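You operate a simulated robot arm through the tools that you are given. There is no shell and no other tool.

The job below is to be done with a simulated robot arm. You get a single attempt, and the scene is never put back.

TASK
Switch the plate off and take the warmed jar to the drip paper.
Fine: heat knob back to 30 C, thermometer into the black holder, jar on the paper's half by the cup stand. Set down upright: orange thermometer, blue-lid resin jar.
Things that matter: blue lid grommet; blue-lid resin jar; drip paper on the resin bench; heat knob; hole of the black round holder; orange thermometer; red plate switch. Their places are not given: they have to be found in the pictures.

It is judged by the outcome, as a careful person would: the job done as asked, and still so three seconds after it is handed in. It fails if anything else is knocked over, pushed out of place, dropped, spilled or broken. A push-on lid holds only when it is set on centred and level and pressed home; a screw cap is set on level and turned clockwise until tight.

THE ROBOT
A 6-joint arm with a two-finger parallel gripper, fixed in place. Base frame: the origin is at the foot of the arm, x ahead of it, y to its left, z up. Readings come in cm, rad, newtons and seconds.
Its first joint turns from -2.897 to 2.897 rad. Payload 3.91 kg.
The tool frame sits at the grasp point between the pads (the TCP): z along the fingers, y along the line on which they close. The tips reach 3 cm beyond it. Largest opening 11 cm; finger width 2, thickness 1; the body of the gripper, 4.8 by 11.2 cm, starts 5.5 cm behind the TCP.
Orientation is that of the tool frame in the base frame, as [roll, pitch, yaw] about the fixed x, y, z axes, in that order (R = Rz(yaw) Ry(pitch) Rx(roll)). With the fingers straight down and closing along the base's y, the tool's x points along the base's -x, its y along +y and its z along -z.

THE INTERFACE
- The arm moves only by the tool arm_command. Its arguments are lists of equal length, an entry for each row: "claw": the finger opening in mm, from 0 to 110; "travel": the shift along the tool's x, y, z in units of 150 mm (1.0 is 150 mm), a list of three; "dr": the turn, a rotation vector about the tool's x, y, z in units of 90 degrees (1.0 is 90 degrees), a list of three. In form: {"claw": [claw, ...], "travel": [[tx, ty, tz], ...], "dr": [[wx, wy, wz], ...]}. A call has 1 to 20 rows; each row is the pose to reach, as a shift and turn from the pose commanded when the call began, along the tool's axes at that moment. A call with a number of a shift or a turn outside -1 to 1 is refused whole. A row lasts 0.2 s, in which the tool goes at most 5 cm and 0.15 rad; a call with a longer step from one row to the next is refused whole, and so is a gripper value outside its range. A pose out of reach is approached as far as the arm can. The call stops where the force on the tool passes 40 N (or 10 N more than at its start, if that is more) or the arm is blocked; 0.2 s more then pass. Each finger travels about 10.8 cm/s and halts on what it meets, pressing with about 26 N; the grip force reading is that of the motor and also rises with nothing between the fingers. The clock runs only during rows and for 0.2 s after the last one: add rows that repeat a pose to give the fingers time. It gives the time, the measured TCP pose, the force on the tool (base axes), the opening and the grip force at its end, in the units of the frame above (readings bear some noise), with the torque about the TCP (base axes, N m) and any sound that the robot's microphone picked up.
- Cameras (640 x 400 px; columns grow to the right, rows downward): "scene" is fixed at [21.97, 64.98, 145.1]; the picture's right is [-0.18, -0.98, 0.00], its down [-0.73, 0.13, -0.67] and it looks along [0.66, -0.12, -0.74] (base axes); focal length 229 px, centre (320, 200). "wrist" rides on the gripper at [7.2, 1.7, -10.3] in the tool frame; the picture's right is [-0.23, 0.97, 0.00], its down [-0.76, -0.18, -0.62] and it looks along [-0.61, -0.14, 0.78] (tool axes); focal length 222 px, centre (320, 200).
- get_image(camera): a new picture of that camera. The clock stands still meanwhile.
- measure_at(camera, pixels): for up to 12 pixels [column, row] of the newest picture of that camera ("zoom" is the newest enlarged one), the place [x, y, z] in the base frame of the surface seen there, good to about 0.2 cm. The clock stands still meanwhile.
- inspect(camera, box): a new picture of the part [left, top, right, bottom] of that camera's present view, enlarged. The clock stands still meanwhile.
- close_job(): hands the job in; it is judged then, once.

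Leave the gripper open and the arm clear of the work at the hand-in unless told otherwise.

The tools are called after "Request:" by a JSON object that holds its "api" and its "payload". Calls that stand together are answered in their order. arm_command: Moves the arm, as the interface text tells. Its arguments: {"type":"object","properties":{"claw":{"type":"array","items":{"type":"number"}},"travel":{"type":"array","items":{"type":"array","items":{"type":"number"}}},"dr":{"type":"array","items":{"type":"array","items":{"type":"number"}}}},"required":["claw","travel","dr"]} The other tools are called the same way: get_image (camera) takes a picture; measure_at (camera, pixels) gives the place of the surface under pixels of a picture; inspect (camera, box) takes an enlarged picture of a part of a camera's view; close_job () hands the job in.

At the start:

```text
t: 0.0
ee_pos: [65.96, 7.42, 121.59]
tcp_rot: [3.141, 0.0, 3.141]
force: [-0.2, 0.2, -0.7]
wrist_torque: [0.01, -0.03, 0.03]
finger_gap: 10.98
grip_force: 0.0
```

scene: 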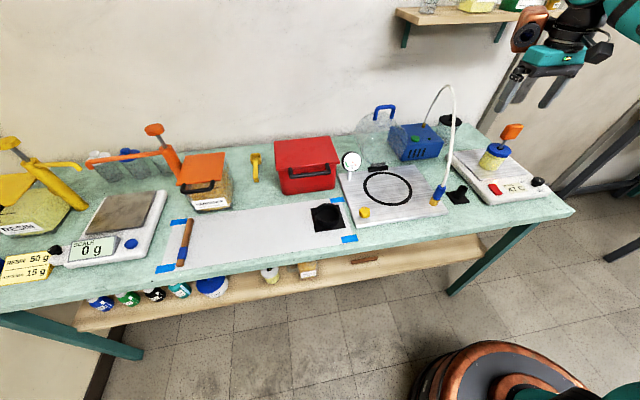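
wrist: 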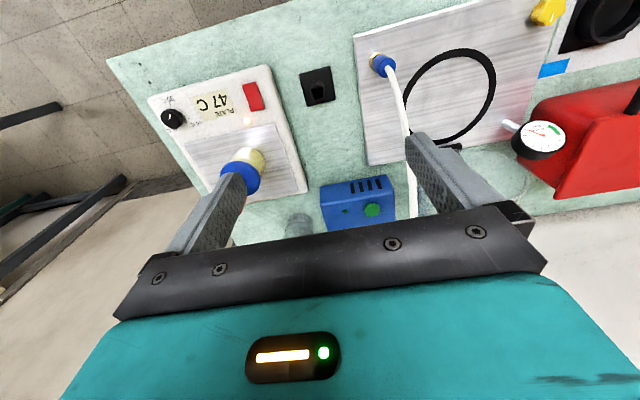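

I see a bench with a hot plate on the right (jar with blue lid and orange thermometer around pixel 495,155; red switch about 495,190; black knob about 538,182). I'll look closer at these areas before any motion.

Request:
{"api": "inspect", "payload": {"camera": "scene", "box": [430, 100, 590, 220]}}

Request:
{"api": "inspect", "payload": {"camera": "scene", "box": [150, 130, 370, 290]}}

Request:
{"api": "inspect", "payload": {"camera": "wrist", "box": [130, 50, 350, 230]}}

```text
3.33 times, centred on (510, 160) of scene
```

zoom: 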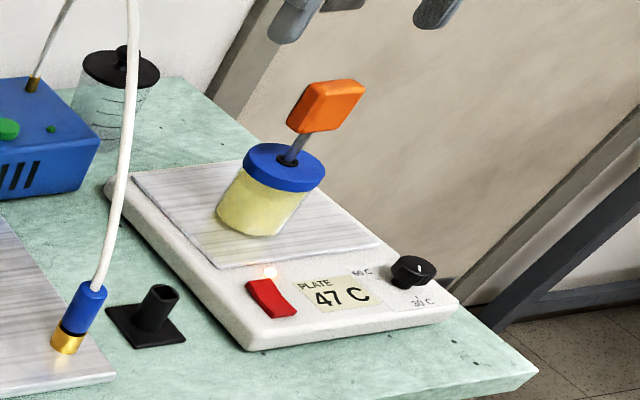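

```text
2.50 times, centred on (260, 210) of scene
```

zoom: 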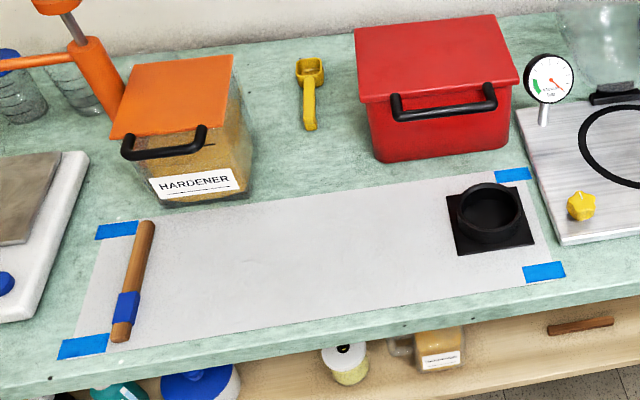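

```text
2.22 times, centred on (240, 140) of wrist
```

zoom: 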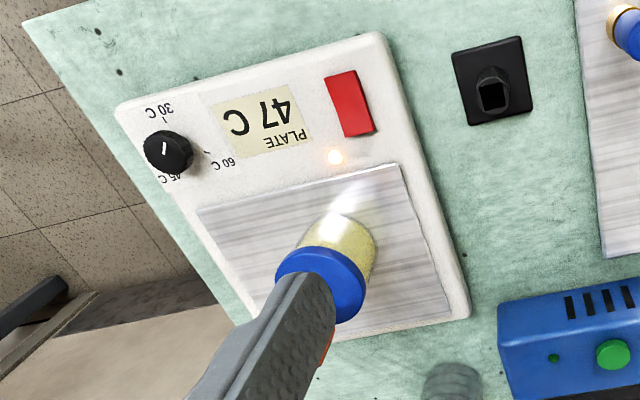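

The enlarged views show the switch, the knob with a white pointer (currently near 45 C), the thermometer standing in the lid, and a small black holder with a tube beside the plate. I'll enlarge each of these more closely and then measure.

Request:
{"api": "inspect", "payload": {"camera": "scene", "box": [440, 170, 480, 210]}}

Request:
{"api": "inspect", "payload": {"camera": "wrist", "box": [140, 80, 270, 160]}}

Request:
{"api": "inspect", "payload": {"camera": "wrist", "box": [270, 50, 370, 120]}}

Request:
{"api": "measure_at", "payload": {"camera": "scene", "pixels": [[493, 157], [511, 131], [495, 188], [538, 182], [458, 190], [452, 199], [326, 217], [185, 270], [345, 205], [350, 235], [535, 195], [470, 160]]}}

Request:
{"api": "measure_at", "payload": {"camera": "wrist", "pixels": [[253, 96], [172, 118], [318, 90], [317, 74], [237, 178], [240, 160], [200, 150], [305, 100]]}}

```text
10.00 times, centred on (460, 190) of scene
```

zoom: 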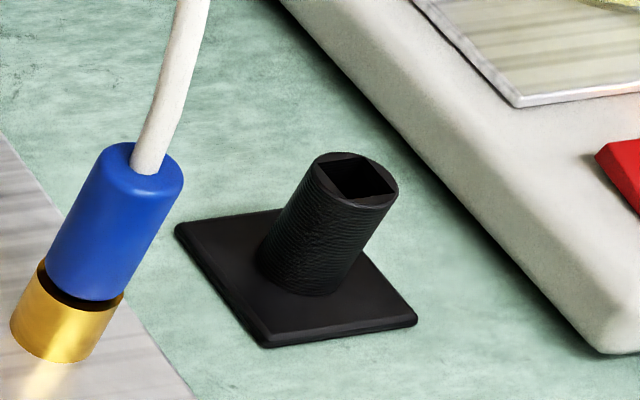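

```text
4.92 times, centred on (205, 120) of wrist
```

zoom: 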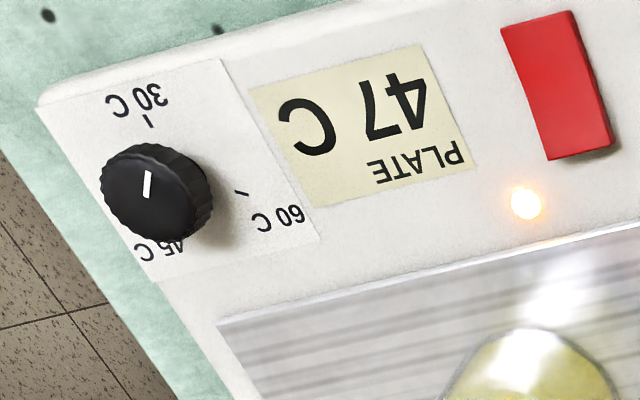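

```text
5.71 times, centred on (320, 85) of wrist
```

zoom: 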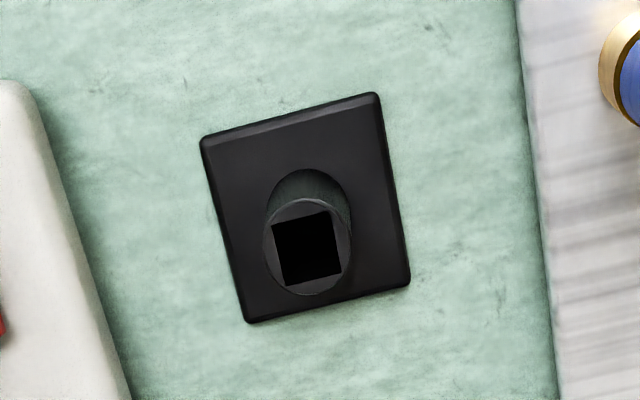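

```text
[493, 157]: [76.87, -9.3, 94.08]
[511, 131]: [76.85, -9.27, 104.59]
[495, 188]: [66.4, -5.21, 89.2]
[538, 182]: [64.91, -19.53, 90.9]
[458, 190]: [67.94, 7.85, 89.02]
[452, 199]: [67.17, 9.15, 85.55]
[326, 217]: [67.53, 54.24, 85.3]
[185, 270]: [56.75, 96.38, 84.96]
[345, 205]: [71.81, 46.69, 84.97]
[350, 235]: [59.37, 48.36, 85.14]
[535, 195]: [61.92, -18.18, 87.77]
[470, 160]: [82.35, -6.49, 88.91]
```

```text
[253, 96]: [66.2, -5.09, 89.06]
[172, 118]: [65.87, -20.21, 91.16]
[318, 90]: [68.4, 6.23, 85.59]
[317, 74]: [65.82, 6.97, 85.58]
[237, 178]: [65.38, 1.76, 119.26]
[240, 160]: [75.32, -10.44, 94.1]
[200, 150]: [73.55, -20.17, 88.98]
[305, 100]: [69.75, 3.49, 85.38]
```

Work surface is about z=85, plate top about 89. The holder has a round tube with a square hole. Now closer looks at the thermometer/jar, and at the paper and cup stand.

Request:
{"api": "inspect", "payload": {"camera": "scene", "box": [475, 115, 530, 165]}}

Request:
{"api": "measure_at", "payload": {"camera": "zoom", "pixels": [[400, 60], [480, 60], [350, 130], [470, 130], [340, 210], [320, 250], [200, 250], [380, 290], [280, 300], [230, 370], [150, 370], [330, 370]]}}

Request:
{"api": "measure_at", "payload": {"camera": "scene", "pixels": [[312, 208], [340, 204], [315, 231], [343, 226], [330, 202], [340, 197], [348, 240], [178, 222], [165, 268], [200, 220], [260, 235], [300, 245]]}}

```text
8.00 times, centred on (502, 140) of scene
```

zoom: 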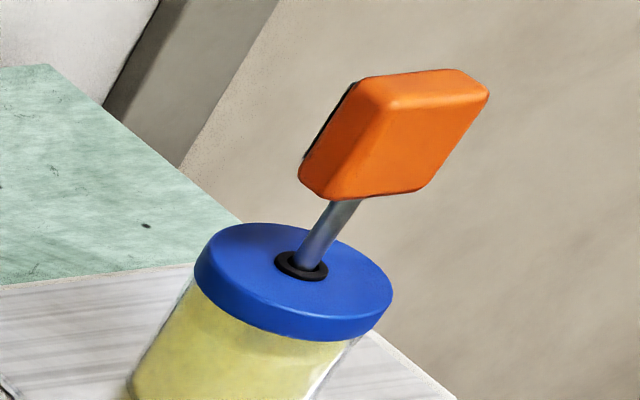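

```text
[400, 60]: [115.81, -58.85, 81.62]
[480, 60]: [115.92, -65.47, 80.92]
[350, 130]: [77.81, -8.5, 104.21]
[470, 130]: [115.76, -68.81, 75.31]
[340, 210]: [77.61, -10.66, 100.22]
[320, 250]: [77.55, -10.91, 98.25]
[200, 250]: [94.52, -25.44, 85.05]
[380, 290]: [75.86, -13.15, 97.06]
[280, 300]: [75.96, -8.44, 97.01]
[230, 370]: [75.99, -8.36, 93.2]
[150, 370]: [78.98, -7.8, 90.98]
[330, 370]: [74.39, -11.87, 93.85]
```

```text
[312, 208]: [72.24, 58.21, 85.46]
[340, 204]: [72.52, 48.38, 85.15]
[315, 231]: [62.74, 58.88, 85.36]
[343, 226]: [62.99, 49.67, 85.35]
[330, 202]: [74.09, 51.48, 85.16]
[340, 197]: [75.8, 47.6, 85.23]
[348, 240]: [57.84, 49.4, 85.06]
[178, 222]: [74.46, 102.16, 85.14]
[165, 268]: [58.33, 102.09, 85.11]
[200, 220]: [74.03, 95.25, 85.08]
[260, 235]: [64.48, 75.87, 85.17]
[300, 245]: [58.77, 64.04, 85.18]
```

The lid top is at about z=97, with the thermometer shaft near (77.5,-10.8) and the orange head around z=102–106. The paper spans about x 58–75, y 48–101, with the cup stand at y 49.5–58.5. Before moving I'll measure possible obstacles: the white hose, gauge, blue handle and shelf.

Request:
{"api": "measure_at", "payload": {"camera": "scene", "pixels": [[447, 85], [453, 100], [455, 150], [433, 110], [438, 188], [352, 160], [383, 110], [455, 20], [400, 18], [450, 120], [306, 170], [510, 18]]}}

Request:
{"api": "measure_at", "payload": {"camera": "wrist", "pixels": [[410, 165], [395, 90], [380, 62], [538, 137], [300, 225], [160, 110], [172, 95], [215, 115], [253, 82], [258, 108], [190, 131], [145, 95]]}}

```text
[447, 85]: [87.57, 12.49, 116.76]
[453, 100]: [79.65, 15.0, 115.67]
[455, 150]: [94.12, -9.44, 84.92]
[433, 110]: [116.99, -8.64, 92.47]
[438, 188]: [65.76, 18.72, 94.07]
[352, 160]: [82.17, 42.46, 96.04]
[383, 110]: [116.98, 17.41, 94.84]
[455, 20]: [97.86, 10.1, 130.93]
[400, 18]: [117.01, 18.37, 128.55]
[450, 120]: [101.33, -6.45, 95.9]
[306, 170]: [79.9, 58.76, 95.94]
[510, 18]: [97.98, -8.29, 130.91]
```

```text
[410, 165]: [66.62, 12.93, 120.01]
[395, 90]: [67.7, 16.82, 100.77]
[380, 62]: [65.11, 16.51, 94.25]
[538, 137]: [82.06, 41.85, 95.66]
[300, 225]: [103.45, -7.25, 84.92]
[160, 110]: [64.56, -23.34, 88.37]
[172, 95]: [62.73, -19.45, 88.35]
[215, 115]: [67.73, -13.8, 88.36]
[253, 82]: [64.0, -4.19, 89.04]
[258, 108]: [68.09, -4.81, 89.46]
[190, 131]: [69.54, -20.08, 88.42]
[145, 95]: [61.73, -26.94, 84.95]
```

The hose arches over y≈12–18, x≈65–100, up to z≈118; everything else near is low. I'll move the open gripper toward −y and −x, going down to about (56,-6,112), to get a closer wrist view of the plate.

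Request:
{"api": "arm_command", "payload": {"claw": [110, 110, 110, 110, 110, 110], "travel": [[0.11, -0.15, 0.107], [0.22, -0.3, 0.213], [0.333, -0.45, 0.32], [0.444, -0.6, 0.427], [0.555, -0.75, 0.533], [0.664, -0.895, 0.64]], "dr": [[0, 0, 0], [0, 0, 0], [0, 0, 0], [0, 0, 0], [0, 0, 0], [0, 0, 0]]}}

Request:
{"api": "get_image", "payload": {"camera": "wrist"}}

```text
t: 1.4
ee_pos: [55.9, -6.0, 112.2]
tcp_rot: [3.141, 0.001, -3.141]
force: [0.8, -0.1, 0.2]
wrist_torque: [0.0, 0.0, 0.01]
finger_gap: 11.03
grip_force: 0.0
```

```text
taken
```

wrist: 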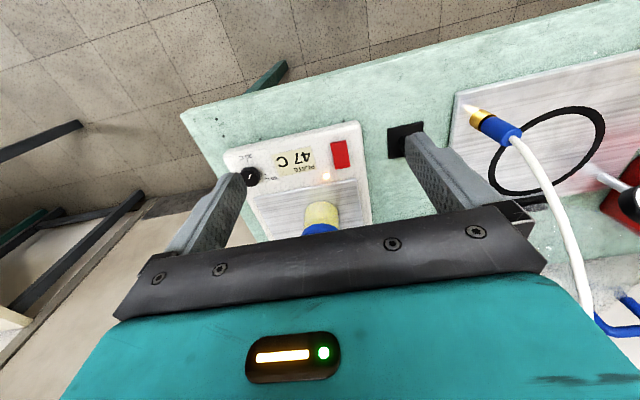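

The knob is now hidden by a finger. I'll shift to about (56,-17,104), keeping clear of the thermometer at x=77, so the knob shows between the fingers.

Request:
{"api": "arm_command", "payload": {"claw": [110, 110, 110, 110, 110], "travel": [[0, -0.147, 0.107], [0, -0.293, 0.213], [0, -0.44, 0.32], [0, -0.587, 0.427], [0, -0.733, 0.533]], "dr": [[0, 0, 0], [0, 0, 0], [0, 0, 0], [0, 0, 0], [0, 0, 0]]}}

Request:
{"api": "get_image", "payload": {"camera": "wrist"}}

Request:
{"api": "inspect", "payload": {"camera": "wrist", "box": [260, 130, 420, 230]}}

```text
t: 2.6
ee_pos: [55.85, -17.01, 104.1]
tcp_rot: [3.141, 0.0, -3.139]
force: [0.4, 0.5, 0.2]
wrist_torque: [0.0, 0.02, 0.02]
finger_gap: 11.0
grip_force: 0.0
```

```text
taken
```

wrist: 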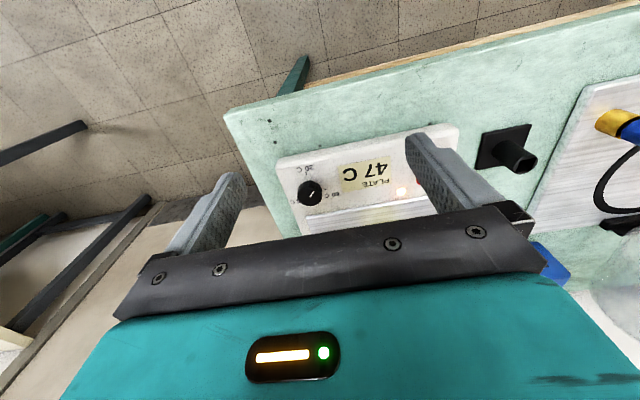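

```text
4.00 times, centred on (340, 180) of wrist
```

zoom: 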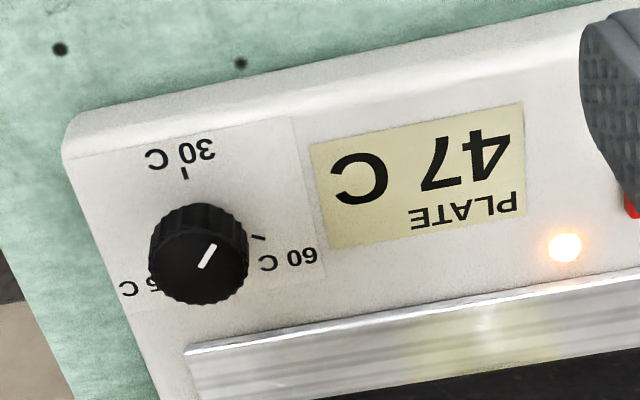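

The dial reads: 30 C tick toward the robot, 45 C at lower-left, 60 C at right in this (upside-down) view — so temperature rises counterclockwise seen from above. I'll zoom tightly on the knob to find its centre and its pointer direction.

Request:
{"api": "inspect", "payload": {"camera": "wrist", "box": [290, 165, 330, 210]}}

Request:
{"api": "measure_at", "payload": {"camera": "wrist", "pixels": [[310, 194], [312, 193], [306, 183], [305, 173], [325, 190], [300, 200], [310, 203], [320, 200], [300, 190], [308, 201]]}}

```text
8.89 times, centred on (310, 188) of wrist
```

zoom: 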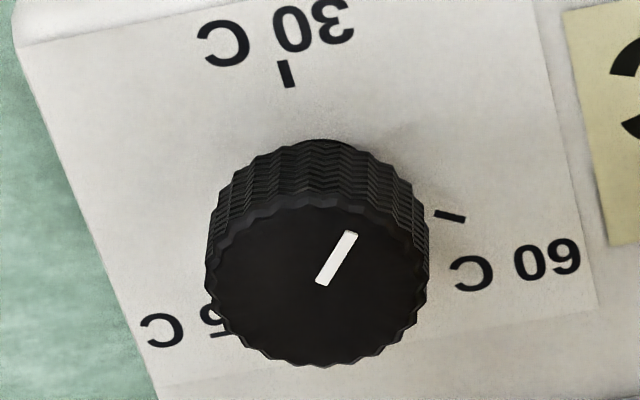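

```text
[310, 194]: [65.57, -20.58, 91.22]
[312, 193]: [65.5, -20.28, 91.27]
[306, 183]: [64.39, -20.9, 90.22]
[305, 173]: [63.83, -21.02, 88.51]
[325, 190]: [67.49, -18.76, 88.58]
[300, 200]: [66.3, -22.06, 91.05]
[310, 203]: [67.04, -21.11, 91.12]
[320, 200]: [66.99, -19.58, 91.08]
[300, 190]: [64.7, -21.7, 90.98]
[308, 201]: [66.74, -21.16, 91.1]
```

The white pointer starts at the face centre (zoom 320,283) and seems to point up-right, but the third label is hidden behind the knob. I'll raise and tilt the tool about 38° so the wrist camera looks straight down on the dial and reads it without ambiguity.

Request:
{"api": "arm_command", "payload": {"claw": [110, 110, 110, 110, 110, 110, 110], "travel": [[-0.06, -0.04, -0.1], [-0.18, -0.09, -0.2], [-0.3, -0.13, -0.26], [-0.42, -0.17, -0.26], [-0.54, -0.21, -0.26], [-0.66, -0.25, -0.26], [-0.743, -0.267, -0.26]], "dr": [[0, 0.06, 0], [0, 0.12, 0], [0, 0.18, 0], [0, 0.24, 0], [0, 0.3, 0], [0, 0.36, 0], [0, 0.42, 0]]}}

Request:
{"api": "get_image", "payload": {"camera": "wrist"}}

```text
t: 4.2
ee_pos: [64.41, -21.35, 100.17]
tcp_rot: [-3.127, -0.62, -3.141]
force: [0.9, -0.3, 0.3]
wrist_torque: [0.0, -0.04, -0.01]
finger_gap: 11.0
grip_force: 0.2
out of reach, approached as far as the arm can: row 5, 6, 7
```

```text
taken
```

wrist: 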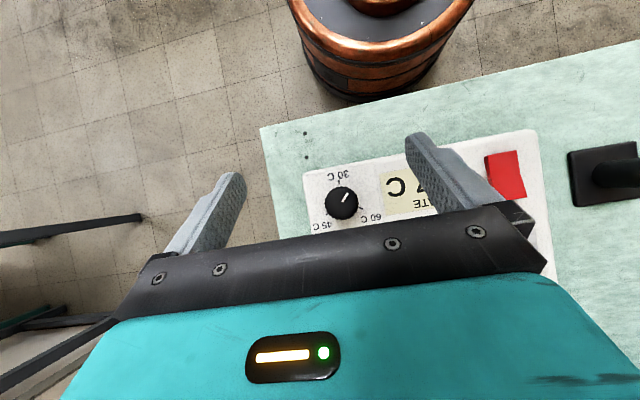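

The view is now nearly straight down (some rows were out of reach, the tool stopped at z≈100 with no contact). I'll zoom on the dial around (342,203).

Request:
{"api": "inspect", "payload": {"camera": "wrist", "box": [305, 165, 395, 235]}}

Request:
{"api": "measure_at", "payload": {"camera": "wrist", "pixels": [[342, 203], [345, 197], [343, 182], [366, 207], [322, 218], [330, 203], [354, 203], [342, 215], [342, 190], [338, 220]]}}

```text
5.71 times, centred on (350, 200) of wrist
```

zoom: 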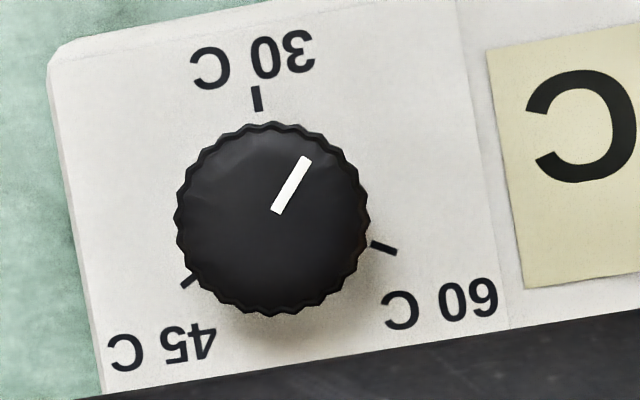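

```text
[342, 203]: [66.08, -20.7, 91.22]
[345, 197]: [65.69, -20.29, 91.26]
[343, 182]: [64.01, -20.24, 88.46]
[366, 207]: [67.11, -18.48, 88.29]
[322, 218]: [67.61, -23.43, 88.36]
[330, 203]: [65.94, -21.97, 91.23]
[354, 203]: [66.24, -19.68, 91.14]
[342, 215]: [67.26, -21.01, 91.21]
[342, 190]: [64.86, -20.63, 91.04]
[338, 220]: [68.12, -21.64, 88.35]
```

Now the dial is clear: 30 tick at zoom (257,98), 45 tick at (190,280), 60 tick at (383,248), knob centre about (273,218), pointer from (276,212) to (306,158) — about 36° clockwise of the 30 mark, in the gap. I'll measure these points exactly.

Request:
{"api": "measure_at", "payload": {"camera": "zoom", "pixels": [[277, 210], [305, 160], [257, 98], [383, 248], [190, 280], [178, 218], [368, 218], [273, 123], [273, 312], [250, 70], [445, 305], [165, 345]]}}

Request:
{"api": "inspect", "payload": {"camera": "wrist", "box": [460, 130, 560, 210]}}

```text
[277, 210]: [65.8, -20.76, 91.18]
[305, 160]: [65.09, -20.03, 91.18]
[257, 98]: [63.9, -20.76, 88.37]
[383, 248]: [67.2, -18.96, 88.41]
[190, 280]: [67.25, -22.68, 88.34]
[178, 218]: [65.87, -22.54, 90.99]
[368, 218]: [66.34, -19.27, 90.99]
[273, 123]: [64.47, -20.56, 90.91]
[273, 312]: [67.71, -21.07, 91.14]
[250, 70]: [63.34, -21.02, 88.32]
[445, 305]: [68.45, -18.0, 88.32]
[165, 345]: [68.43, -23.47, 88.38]
```

```text
5.00 times, centred on (510, 170) of wrist
```

zoom: 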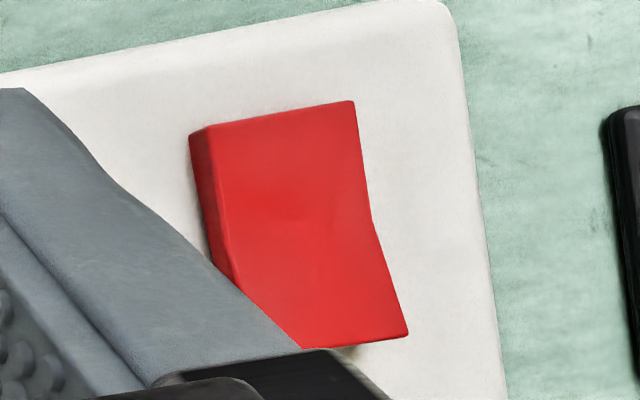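

Knob centre (66.1,-20.8), diameter ≈3.3 cm; the 30 tick lies at 179° direction and the pointer at about 138°, so a counterclockwise turn of roughly 40° brings it to 30 C. The red rocker's far (+x) end appears raised (89.5 vs 89.0 near end). Next I bring the tool back upright and away from the plate, around x≈56.

Request:
{"api": "arm_command", "payload": {"claw": [110, 110, 110, 110, 110, 110, 110], "travel": [[0.087, 0.048, 0.043], [0.174, 0.095, 0.087], [0.261, 0.143, 0.13], [0.348, 0.19, 0.173], [0.435, 0.238, 0.216], [0.522, 0.286, 0.26], [0.609, 0.333, 0.303]], "dr": [[0, -0.06, 0], [0, -0.12, 0], [0, -0.18, 0], [0, -0.24, 0], [0, -0.3, 0], [0, -0.36, 0], [0, -0.42, 0]]}}

Request:
{"api": "inspect", "payload": {"camera": "scene", "box": [470, 160, 550, 210]}}

```text
t: 5.8
ee_pos: [54.55, -16.52, 102.32]
tcp_rot: [-3.142, -0.002, -3.14]
force: [0.0, -0.1, -1.3]
wrist_torque: [0.0, 0.02, -0.01]
finger_gap: 10.98
grip_force: 0.1
```

```text
8.00 times, centred on (510, 185) of scene
```

zoom: 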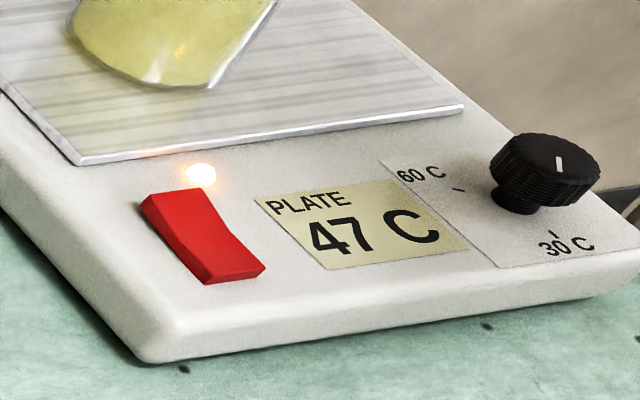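

The tool is upright at (54.55,-16.52,102.3). The rocker is well seen here with a crease; I'll measure heights along it to tell which end is up.

Request:
{"api": "measure_at", "payload": {"camera": "zoom", "pixels": [[172, 200], [180, 210], [188, 220], [197, 231], [205, 241], [214, 252], [222, 262], [232, 272], [150, 198], [200, 195], [208, 278], [257, 266]]}}

Request:
{"api": "measure_at", "payload": {"camera": "scene", "pixels": [[490, 182], [500, 194], [488, 185], [485, 180], [505, 178]]}}

Request:
{"api": "inspect", "payload": {"camera": "scene", "box": [484, 178, 508, 198]}}

```text
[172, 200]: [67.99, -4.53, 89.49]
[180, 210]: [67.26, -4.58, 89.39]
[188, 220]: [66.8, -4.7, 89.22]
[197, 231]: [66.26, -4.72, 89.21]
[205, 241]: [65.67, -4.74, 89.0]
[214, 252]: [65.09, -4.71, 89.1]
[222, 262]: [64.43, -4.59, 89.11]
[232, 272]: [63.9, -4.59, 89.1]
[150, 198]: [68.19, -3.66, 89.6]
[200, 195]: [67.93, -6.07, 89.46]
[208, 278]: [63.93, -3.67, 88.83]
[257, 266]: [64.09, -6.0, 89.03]
```

```text
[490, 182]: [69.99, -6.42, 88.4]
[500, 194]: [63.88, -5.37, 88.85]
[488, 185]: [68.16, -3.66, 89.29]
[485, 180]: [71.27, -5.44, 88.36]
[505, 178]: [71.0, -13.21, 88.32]
```

```text
16.00 times, centred on (496, 188) of scene
```

zoom: 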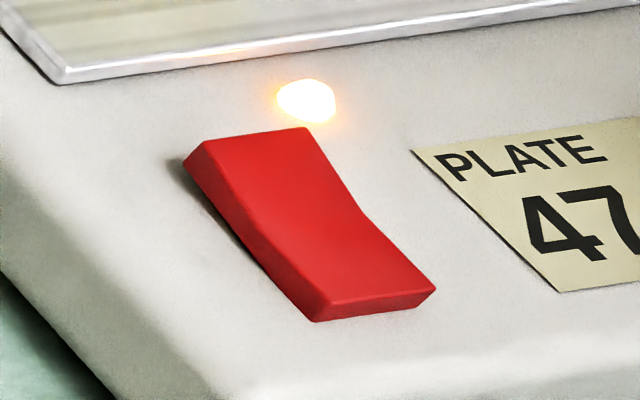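

The rocker's far (+x) end is raised (z≈89.5 at x≈68), near half is down flat; so pressing the far end switches it off. I'll close the fingers and go above (67.6,-4.9) with tips at about z=97.

Request:
{"api": "arm_command", "payload": {"claw": [80, 40, 0, 0, 0, 0, 0], "travel": [[-0.124, 0.111, 0.0], [-0.249, 0.221, 0.02], [-0.373, 0.332, 0.05], [-0.497, 0.443, 0.08], [-0.621, 0.554, 0.11], [-0.746, 0.664, 0.13], [-0.87, 0.775, 0.153]], "dr": [[0, 0, 0], [0, 0, 0], [0, 0, 0], [0, 0, 0], [0, 0, 0], [0, 0, 0], [0, 0, 0]]}}

Request:
{"api": "get_image", "payload": {"camera": "wrist"}}

Request:
{"api": "get_image", "payload": {"camera": "scene"}}

```text
t: 7.4
ee_pos: [67.47, -4.89, 100.02]
tcp_rot: [-3.14, 0.001, -3.141]
force: [-0.2, 0.7, 0.5]
wrist_torque: [0.0, -0.03, 0.01]
finger_gap: 0.0
grip_force: 26.1
```

```text
taken
```

wrist: 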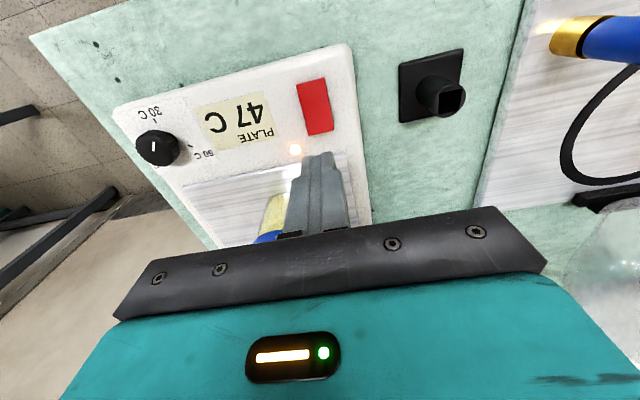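

```text
taken
```

scene: 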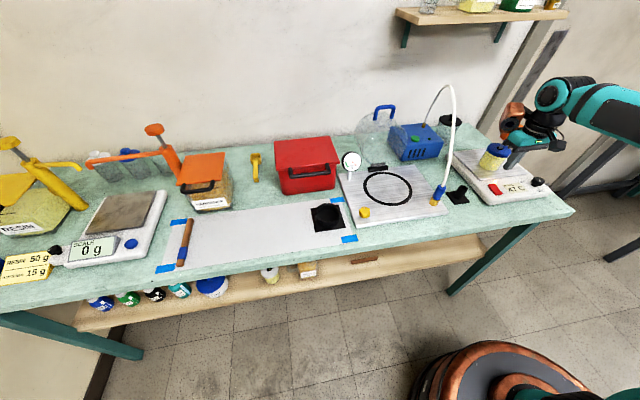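

I'm centred above the rocker's raised end, tips at 97. Now descending, slowing to small steps near contact (expected at TCP z≈92.5).

Request:
{"api": "arm_command", "payload": {"claw": [0, 0, 0, 0, 0, 0, 0, 0, 0, 0], "travel": [[0, 0, 0.133], [0, 0, 0.267], [0, 0, 0.367], [0, 0, 0.433], [0, 0, 0.453], [0, 0, 0.473], [0, 0, 0.493], [0, 0, 0.513], [0, 0, 0.527], [0, 0, 0.54]], "dr": [[0, 0, 0], [0, 0, 0], [0, 0, 0], [0, 0, 0], [0, 0, 0], [0, 0, 0], [0, 0, 0], [0, 0, 0], [0, 0, 0], [0, 0, 0]]}}

Request:
{"api": "inspect", "payload": {"camera": "wrist", "box": [130, 60, 370, 210]}}

```text
t: 9.6
ee_pos: [67.53, -4.86, 92.4]
tcp_rot: [-3.139, 0.007, -3.14]
force: [0.0, -1.9, 3.6]
wrist_torque: [-0.03, 0.0, 0.04]
finger_gap: 0.0
grip_force: 25.9
stopped in row 10: the force on the tool passed its limit at 46 N (the readings are from after the stop); the commanded pose is now the measured one
```

```text
2.67 times, centred on (250, 135) of wrist
```

zoom: 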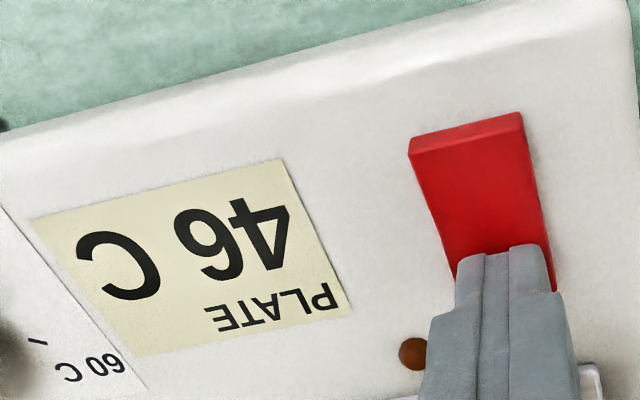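

The indicator lamp went dark and the reading is falling (46 C), and the near end of the rocker is now up: the plate is off. Next I lift clear and go toward the knob, opening the fingers to 60 mm.

Request:
{"api": "arm_command", "payload": {"claw": [0, 0, 0, 20, 40, 60, 60, 60], "travel": [[0, 0, -0.133], [0, 0, -0.3], [0.01, -0.1, -0.4], [0.03, -0.3, -0.4], [0.05, -0.5, -0.4], [0.07, -0.7, -0.4], [0.09, -0.9, -0.4], [0.095, -1.0, -0.4]], "dr": [[0, 0, 0], [0, 0, 0], [0, 0, 0], [0, 0, 0], [0, 0, 0], [0, 0, 0], [0, 0, 0], [0, 0, 0]]}}

Request:
{"api": "get_image", "payload": {"camera": "wrist"}}

Request:
{"api": "inspect", "payload": {"camera": "scene", "box": [470, 160, 550, 210]}}

```text
t: 11.4
ee_pos: [65.91, -19.84, 98.46]
tcp_rot: [-3.142, 0.007, -3.14]
force: [0.4, -0.6, 0.2]
wrist_torque: [-0.01, 0.02, 0.03]
finger_gap: 6.0
grip_force: 0.0
```

```text
taken
```

wrist: 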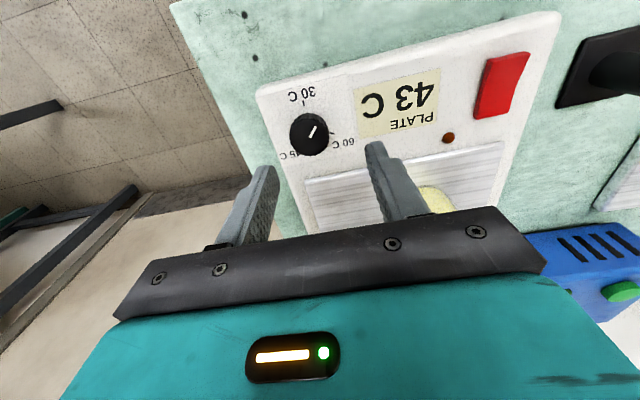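

```text
8.00 times, centred on (510, 185) of scene
```

zoom: 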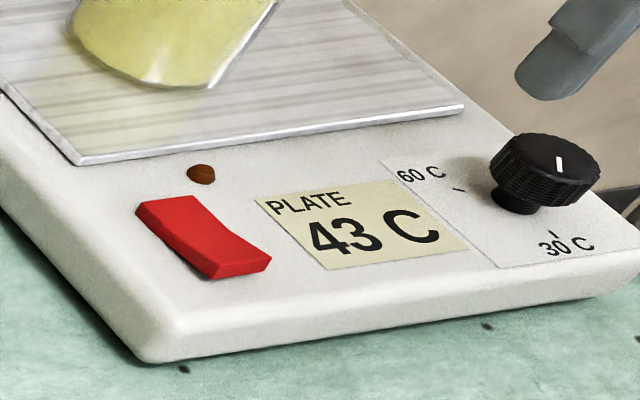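

Plate reads 43 C and dropping, lamp off — good. Now the knob: I'll centre over (66.1,-20.82), descend to TCP z≈92.3 (tips about 89.3, above the 88.4 panel) and close on it.

Request:
{"api": "arm_command", "payload": {"claw": [60, 60, 60, 60, 60, 60, 20, 20, 20], "travel": [[-0.0127, -0.0653, 0.05], [-0.0127, -0.0653, 0.15], [-0.0127, -0.0653, 0.25], [-0.0127, -0.0653, 0.33], [-0.0127, -0.0653, 0.38], [-0.0127, -0.0653, 0.411], [-0.0127, -0.0653, 0.411], [-0.0127, -0.0653, 0.411], [-0.0127, -0.0653, 0.411]], "dr": [[0, 0, 0], [0, 0, 0], [0, 0, 0], [0, 0, 0], [0, 0, 0], [0, 0, 0], [0, 0, 0], [0, 0, 0], [0, 0, 0]]}}

Request:
{"api": "get_image", "payload": {"camera": "wrist"}}

Request:
{"api": "inspect", "payload": {"camera": "wrist", "box": [260, 130, 380, 210]}}

```text
t: 13.4
ee_pos: [66.36, -20.73, 92.01]
tcp_rot: [3.141, 0.005, -3.14]
force: [-2.8, 14.1, -5.8]
wrist_torque: [0.38, -0.1, -0.02]
finger_gap: 3.3
grip_force: 44.7
```

```text
taken
```

wrist: 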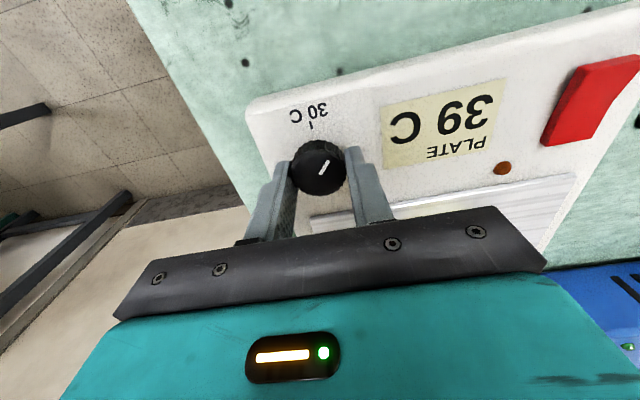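

```text
5.00 times, centred on (320, 170) of wrist
```

zoom: 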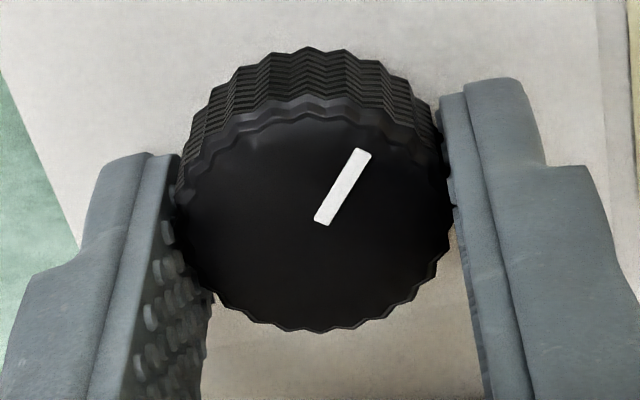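

The fingers hold the knob (gap 3.3). There is a 14 N sideways load, so I'll nudge 0.1 cm in +y and 0.2 cm in −x, then turn counterclockwise (negative about the tool axis) by about 27° first and check the torque.

Request:
{"api": "arm_command", "payload": {"claw": [20, 20, 20, 20, 20, 20], "travel": [[0.0127, 0.007, 0], [0.0127, 0.007, 0], [0.0127, 0.007, 0], [0.0127, 0.007, 0], [0.0127, 0.007, 0], [0.0127, 0.007, 0]], "dr": [[0, 0, 0], [0, 0, -0.06], [0, 0, -0.12], [0, 0, -0.18], [0, 0, -0.24], [0, 0, -0.3]]}}

Request:
{"api": "inspect", "payload": {"camera": "wrist", "box": [260, 120, 380, 210]}}

```text
t: 14.8
ee_pos: [66.16, -20.57, 92.02]
tcp_rot: [-3.137, 0.006, -2.669]
force: [23.9, 4.1, 1.0]
wrist_torque: [0.58, -1.06, 0.04]
finger_gap: 3.26
grip_force: 45.0
```

```text
4.44 times, centred on (320, 165) of wrist
```

zoom: 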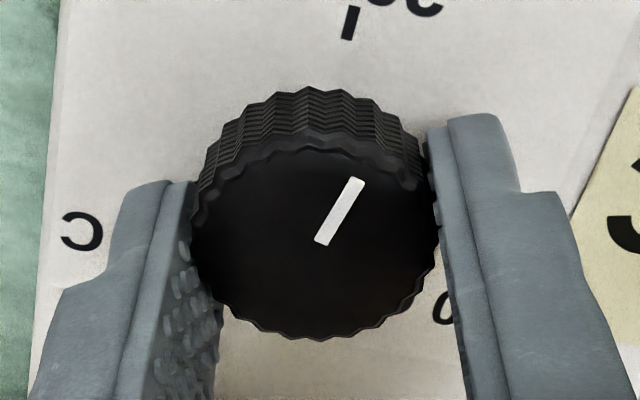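

The knob turns along with the fingers (27° so far, almost no torque, no stop). There is a 24 N load in x, so the knob's true centre is slightly +x; I'll measure the pointer and tick now to find the remaining angle.

Request:
{"api": "measure_at", "payload": {"camera": "zoom", "pixels": [[322, 240], [355, 184], [338, 212], [350, 22], [193, 225], [437, 225], [315, 335], [315, 140]]}}

```text
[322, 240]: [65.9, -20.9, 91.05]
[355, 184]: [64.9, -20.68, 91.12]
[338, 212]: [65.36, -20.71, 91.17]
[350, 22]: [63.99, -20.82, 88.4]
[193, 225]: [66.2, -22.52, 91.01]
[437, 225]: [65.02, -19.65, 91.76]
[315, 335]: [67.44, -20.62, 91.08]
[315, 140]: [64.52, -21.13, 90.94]
```

Pointer is now at ~167° versus the tick at ~180°, so about 13° remain. I'll relieve the x load with a 0.18 cm nudge and turn another 12.6°.

Request:
{"api": "arm_command", "payload": {"claw": [20, 20, 20, 20], "travel": [[-0.0107, -0.0055, 0], [-0.0107, -0.0055, 0], [-0.0107, -0.0055, 0], [-0.0107, -0.0055, 0]], "dr": [[0, 0, 0], [0, 0, -0.07], [0, 0, -0.14], [0, 0, -0.14]]}}

Request:
{"api": "inspect", "payload": {"camera": "wrist", "box": [260, 110, 380, 210]}}

```text
t: 15.9
ee_pos: [66.25, -20.64, 91.98]
tcp_rot: [-3.141, 0.002, -2.449]
force: [-13.1, 16.1, 4.5]
wrist_torque: [0.86, 0.57, -0.04]
finger_gap: 3.3
grip_force: 44.7
stopped in row 4: the force on the tool passed its limit at 42 N (the readings are from after the stop); the commanded pose is now the measured one
```

```text
4.00 times, centred on (320, 160) of wrist
```

zoom: 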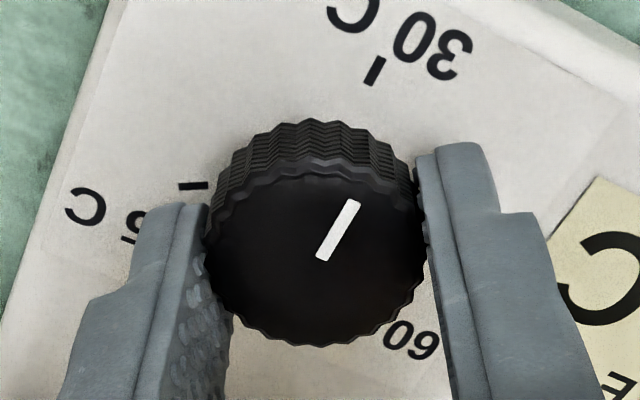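

Turned 39.6° in total; the row stopped on a lateral load, but the pointer is now parallel with the 30 tick in the view. I'll open the fingers and lift straight up, then verify.

Request:
{"api": "arm_command", "payload": {"claw": [50, 60, 60, 60, 60, 60], "travel": [[0, 0, 0], [0, 0, 0], [0, 0, -0.1], [0, 0, -0.25], [0, 0, -0.4], [0, 0, -0.53]], "dr": [[0, 0, 0], [0, 0, 0], [0, 0, 0], [0, 0, 0], [0, 0, 0], [0, 0, 0]]}}

Request:
{"api": "get_image", "payload": {"camera": "wrist"}}

Request:
{"api": "inspect", "payload": {"camera": "scene", "box": [510, 165, 560, 205]}}

```text
t: 17.3
ee_pos: [66.29, -20.67, 100.13]
tcp_rot: [-3.141, 0.002, -2.45]
force: [-0.1, 0.2, -0.5]
wrist_torque: [-0.04, 0.01, 0.03]
finger_gap: 6.01
grip_force: 0.1
```

```text
taken
```

wrist: 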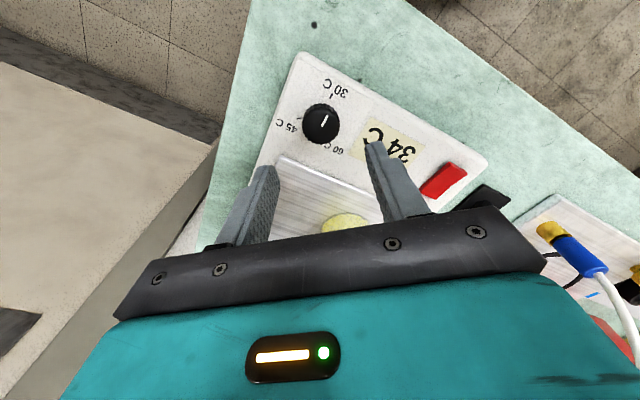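

```text
10.00 times, centred on (535, 185) of scene
```

zoom: 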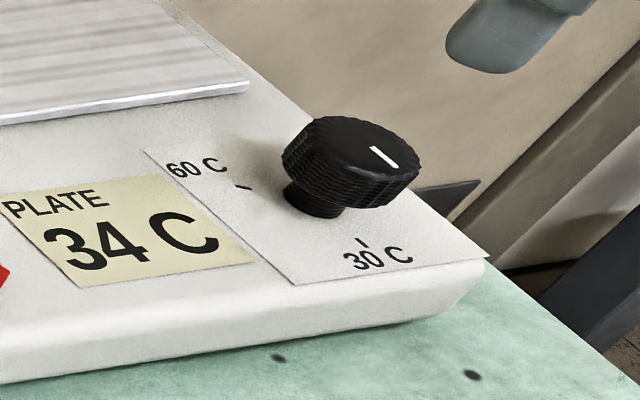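

Lifted clear; the plate has cooled to 34 C. I'll zoom the wrist view on the dial at (320,122) and measure pointer against tick.

Request:
{"api": "inspect", "payload": {"camera": "wrist", "box": [275, 75, 365, 165]}}

```text
4.44 times, centred on (320, 120) of wrist
```

zoom: 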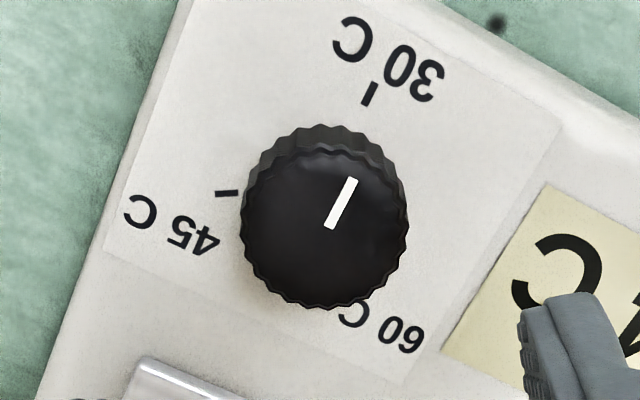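

Request:
{"api": "measure_at", "payload": {"camera": "zoom", "pixels": [[331, 226], [354, 180], [343, 203], [369, 93], [374, 84], [364, 104], [227, 193], [245, 225], [405, 225], [325, 305], [325, 155], [217, 195]]}}

```text
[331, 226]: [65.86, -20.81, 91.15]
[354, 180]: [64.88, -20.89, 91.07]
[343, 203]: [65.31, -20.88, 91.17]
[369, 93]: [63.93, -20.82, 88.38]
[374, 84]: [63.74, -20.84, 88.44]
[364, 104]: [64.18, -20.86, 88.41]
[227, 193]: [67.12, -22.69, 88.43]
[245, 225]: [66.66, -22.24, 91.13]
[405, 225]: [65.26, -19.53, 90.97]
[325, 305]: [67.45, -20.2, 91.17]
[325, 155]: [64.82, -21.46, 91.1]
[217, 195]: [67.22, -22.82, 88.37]
```

The pointer is within about 3° of the 30 tick (parallel in the picture) — knob done. Next, I rise to z≈114, rotate back to the original yaw and move to about (70,-9) to study the thermometer head, opening the fingers fully.

Request:
{"api": "arm_command", "payload": {"claw": [60, 60, 60, 60, 80, 100, 110, 110, 110], "travel": [[0, 0, -0.25], [0, 0, -0.5], [0, 0, -0.75], [0, 0, -0.927], [-0.17, 0.11, -0.927], [-0.34, 0.22, -0.927], [-0.51, 0.33, -0.927], [-0.688, 0.443, -0.927], [-0.688, 0.443, -0.927]], "dr": [[0, 0, 0.05], [0, 0, 0.1], [0, 0, 0.15], [0, 0, 0.2], [0, 0, 0.25], [0, 0, 0.3], [0, 0, 0.35], [0, 0, 0.4], [0, 0, 0.44]]}}

Request:
{"api": "get_image", "payload": {"camera": "wrist"}}

Request:
{"api": "get_image", "payload": {"camera": "scene"}}

```text
t: 19.3
ee_pos: [70.06, -8.93, 113.9]
tcp_rot: [-3.141, 0.002, -3.141]
force: [0.9, 0.1, 0.7]
wrist_torque: [0.03, -0.01, -0.02]
finger_gap: 11.0
grip_force: 0.1
```

```text
taken
```

wrist: 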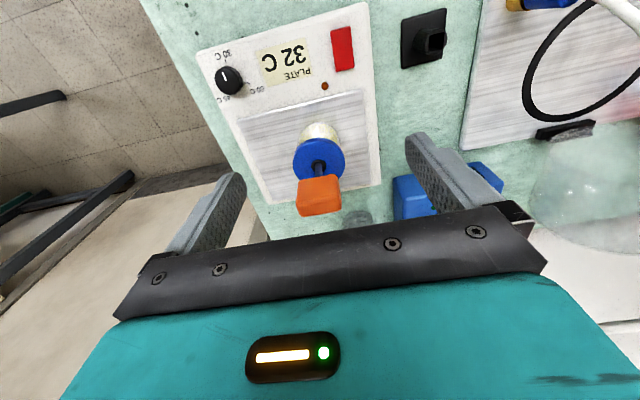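

```text
taken
```

scene: 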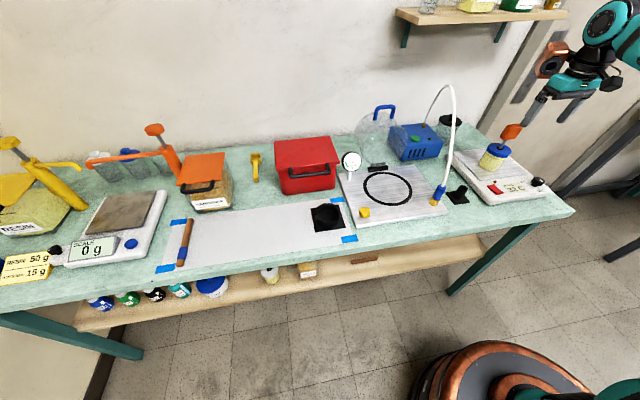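

The thermometer's orange head shows between the fingers at about (319,195). I'll enlarge it, and also the holder.

Request:
{"api": "inspect", "payload": {"camera": "wrist", "box": [280, 120, 360, 225]}}

Request:
{"api": "measure_at", "payload": {"camera": "zoom", "pixels": [[320, 150], [320, 170], [300, 240], [340, 240], [250, 300], [390, 290], [270, 230], [370, 220], [240, 350], [395, 335], [320, 340], [320, 265]]}}

Request:
{"api": "inspect", "payload": {"camera": "wrist", "box": [390, 0, 460, 75]}}

Request:
{"api": "measure_at", "payload": {"camera": "zoom", "pixels": [[320, 200], [300, 150], [350, 200], [380, 200], [350, 250], [365, 225], [340, 225], [375, 240], [330, 240], [130, 130], [450, 150], [330, 290]]}}

```text
3.81 times, centred on (320, 172) of wrist
```

zoom: 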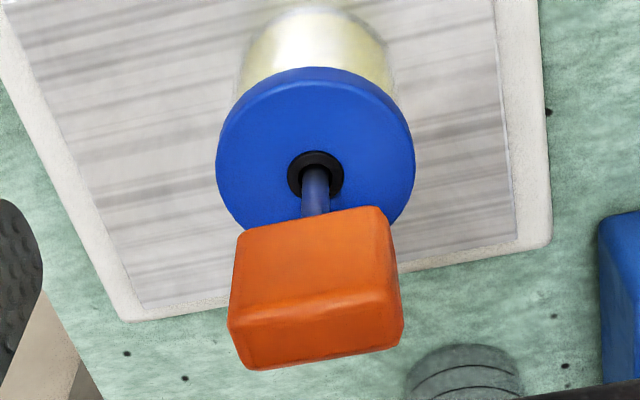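

```text
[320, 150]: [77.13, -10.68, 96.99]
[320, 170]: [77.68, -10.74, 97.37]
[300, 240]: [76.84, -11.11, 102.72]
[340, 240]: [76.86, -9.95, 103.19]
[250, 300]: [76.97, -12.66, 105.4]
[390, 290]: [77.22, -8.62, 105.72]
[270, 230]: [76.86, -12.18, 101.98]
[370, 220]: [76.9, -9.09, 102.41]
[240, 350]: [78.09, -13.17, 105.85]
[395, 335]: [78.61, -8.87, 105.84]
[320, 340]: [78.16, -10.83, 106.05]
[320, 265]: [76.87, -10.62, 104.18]
```

```text
5.33 times, centred on (425, 38) of wrist
```

zoom: 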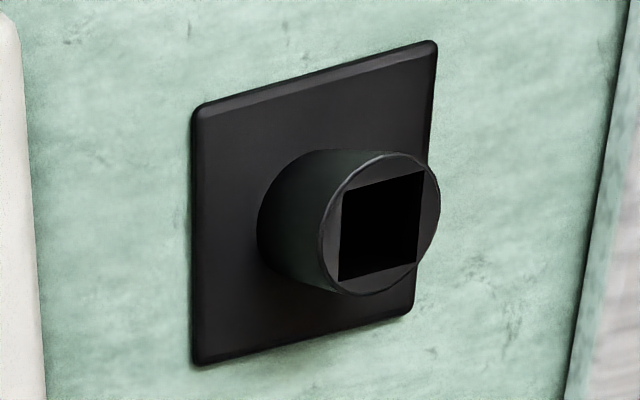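

```text
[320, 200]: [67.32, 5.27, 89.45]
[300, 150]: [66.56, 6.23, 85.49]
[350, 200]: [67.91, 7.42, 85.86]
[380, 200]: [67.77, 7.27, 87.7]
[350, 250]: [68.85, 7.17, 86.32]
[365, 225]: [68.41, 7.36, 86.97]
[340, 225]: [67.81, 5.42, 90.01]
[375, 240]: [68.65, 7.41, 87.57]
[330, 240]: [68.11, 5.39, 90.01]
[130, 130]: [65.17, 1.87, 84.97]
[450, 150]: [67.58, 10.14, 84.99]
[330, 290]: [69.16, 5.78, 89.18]
```

Head: front face x≈76.87, y≈-13…-8.7, z≈101.8…106; the fingers closing along y fit it well. The holder is a round tube (rim z≈90) with a square hole. I want its centre precisely, so I'll move to about (61,4,105) for a closer look at the holder.

Request:
{"api": "arm_command", "payload": {"claw": [100, 80, 70, 60, 60, 60], "travel": [[0.1, 0.144, 0.05], [0.2, 0.288, 0.16], [0.302, 0.431, 0.27], [0.403, 0.575, 0.38], [0.503, 0.718, 0.49], [0.604, 0.862, 0.593]], "dr": [[0, 0, 0], [0, 0, 0], [0, 0, 0], [0, 0, 0], [0, 0, 0], [0, 0, 0]]}}

Request:
{"api": "get_image", "payload": {"camera": "wrist"}}

```text
t: 20.7
ee_pos: [61.01, 3.85, 105.13]
tcp_rot: [-3.141, 0.001, -3.14]
force: [-0.5, -1.0, 0.6]
wrist_torque: [-0.02, 0.06, -0.01]
finger_gap: 5.98
grip_force: 0.0
```

```text
taken
```

wrist: 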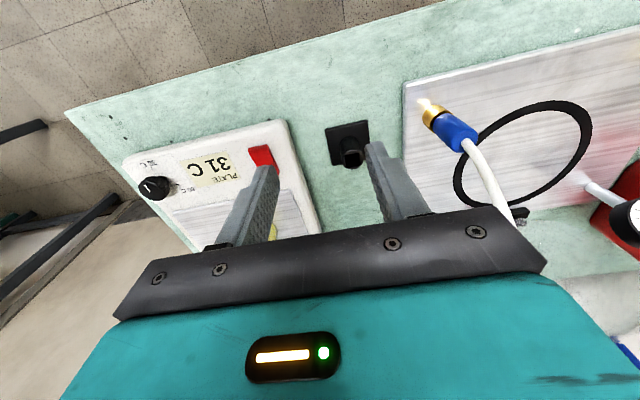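

The holder is at about (350,148) in this view. Zooming in tightly for measurement.

Request:
{"api": "inspect", "payload": {"camera": "wrist", "box": [320, 115, 380, 175]}}

```text
6.67 times, centred on (350, 145) of wrist
```

zoom: 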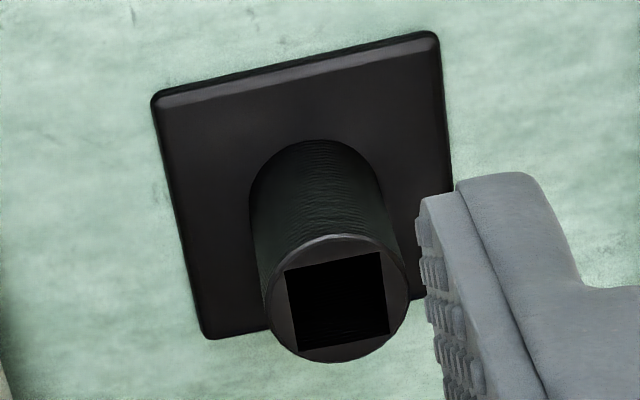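

Request:
{"api": "measure_at", "payload": {"camera": "zoom", "pixels": [[275, 310], [398, 285], [330, 245], [340, 355], [395, 330], [285, 340], [375, 348], [160, 105], [425, 42], [208, 330], [330, 310], [340, 335]]}}

Request:
{"api": "measure_at", "payload": {"camera": "zoom", "pixels": [[310, 250], [370, 250], [278, 285], [400, 300], [300, 352], [360, 357], [312, 240], [345, 270], [300, 300], [375, 300], [320, 290], [350, 320]]}}

```text
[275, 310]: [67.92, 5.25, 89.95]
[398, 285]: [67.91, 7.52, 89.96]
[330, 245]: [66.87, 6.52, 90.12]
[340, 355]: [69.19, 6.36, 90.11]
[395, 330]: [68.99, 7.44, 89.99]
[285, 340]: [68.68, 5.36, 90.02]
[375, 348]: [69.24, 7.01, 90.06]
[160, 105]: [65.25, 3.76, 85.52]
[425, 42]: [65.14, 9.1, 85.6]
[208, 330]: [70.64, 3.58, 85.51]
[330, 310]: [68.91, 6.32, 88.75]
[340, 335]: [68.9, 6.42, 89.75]
```

```text
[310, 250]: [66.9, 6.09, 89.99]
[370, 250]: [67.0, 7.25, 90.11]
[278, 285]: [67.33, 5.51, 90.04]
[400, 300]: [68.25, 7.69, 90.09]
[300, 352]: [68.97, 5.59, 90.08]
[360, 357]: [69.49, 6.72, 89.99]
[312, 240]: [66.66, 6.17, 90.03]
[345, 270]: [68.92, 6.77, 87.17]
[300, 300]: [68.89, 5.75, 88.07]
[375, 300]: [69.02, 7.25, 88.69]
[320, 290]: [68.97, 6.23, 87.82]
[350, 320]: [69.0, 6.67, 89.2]
```

The holder's hole is about 1.6 cm square, walls aligned with the base axes, centre about (68.1,6.5), rim z=90, bottom ≈85.7. Returning to the earlier spot (70,-9,114) with fingers at 80 mm to measure the thermometer's shaft centre precisely.

Request:
{"api": "arm_command", "payload": {"claw": [60, 60, 60, 70, 80, 80, 80], "travel": [[-0.05, -0.1, -0.2], [-0.12, -0.25, -0.4], [-0.22, -0.4, -0.55], [-0.34, -0.55, -0.593], [-0.45, -0.68, -0.593], [-0.55, -0.8, -0.593], [-0.604, -0.862, -0.593]], "dr": [[0, 0, 0], [0, 0, 0], [0, 0, 0], [0, 0, 0], [0, 0, 0], [0, 0, 0], [0, 0, 0]]}}

Request:
{"api": "inspect", "payload": {"camera": "wrist", "box": [285, 135, 355, 220]}}

Request:
{"api": "measure_at", "payload": {"camera": "zoom", "pixels": [[315, 205], [315, 195], [302, 200], [328, 200], [240, 200], [390, 180], [235, 310], [250, 340], [390, 300], [395, 330], [320, 368], [320, 300]]}}

```text
t: 22.3
ee_pos: [69.93, -9.06, 113.96]
tcp_rot: [-3.141, 0.003, -3.138]
force: [-0.5, -0.2, 0.7]
wrist_torque: [-0.02, 0.01, -0.01]
finger_gap: 7.99
grip_force: 0.0
```

```text
4.71 times, centred on (320, 178) of wrist
```

zoom: 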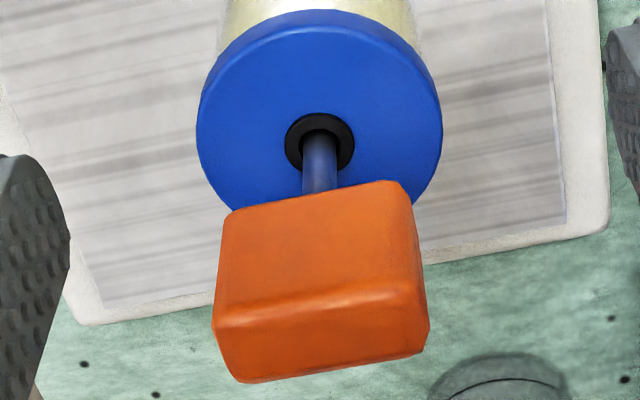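

```text
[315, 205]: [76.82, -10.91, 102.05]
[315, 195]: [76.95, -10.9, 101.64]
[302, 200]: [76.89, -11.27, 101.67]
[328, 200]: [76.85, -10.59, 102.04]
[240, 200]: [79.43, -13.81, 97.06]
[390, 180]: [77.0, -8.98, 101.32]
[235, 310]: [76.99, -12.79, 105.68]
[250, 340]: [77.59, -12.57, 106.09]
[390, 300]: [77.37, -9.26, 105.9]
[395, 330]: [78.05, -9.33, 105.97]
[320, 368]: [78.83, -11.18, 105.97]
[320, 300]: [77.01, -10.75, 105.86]
```

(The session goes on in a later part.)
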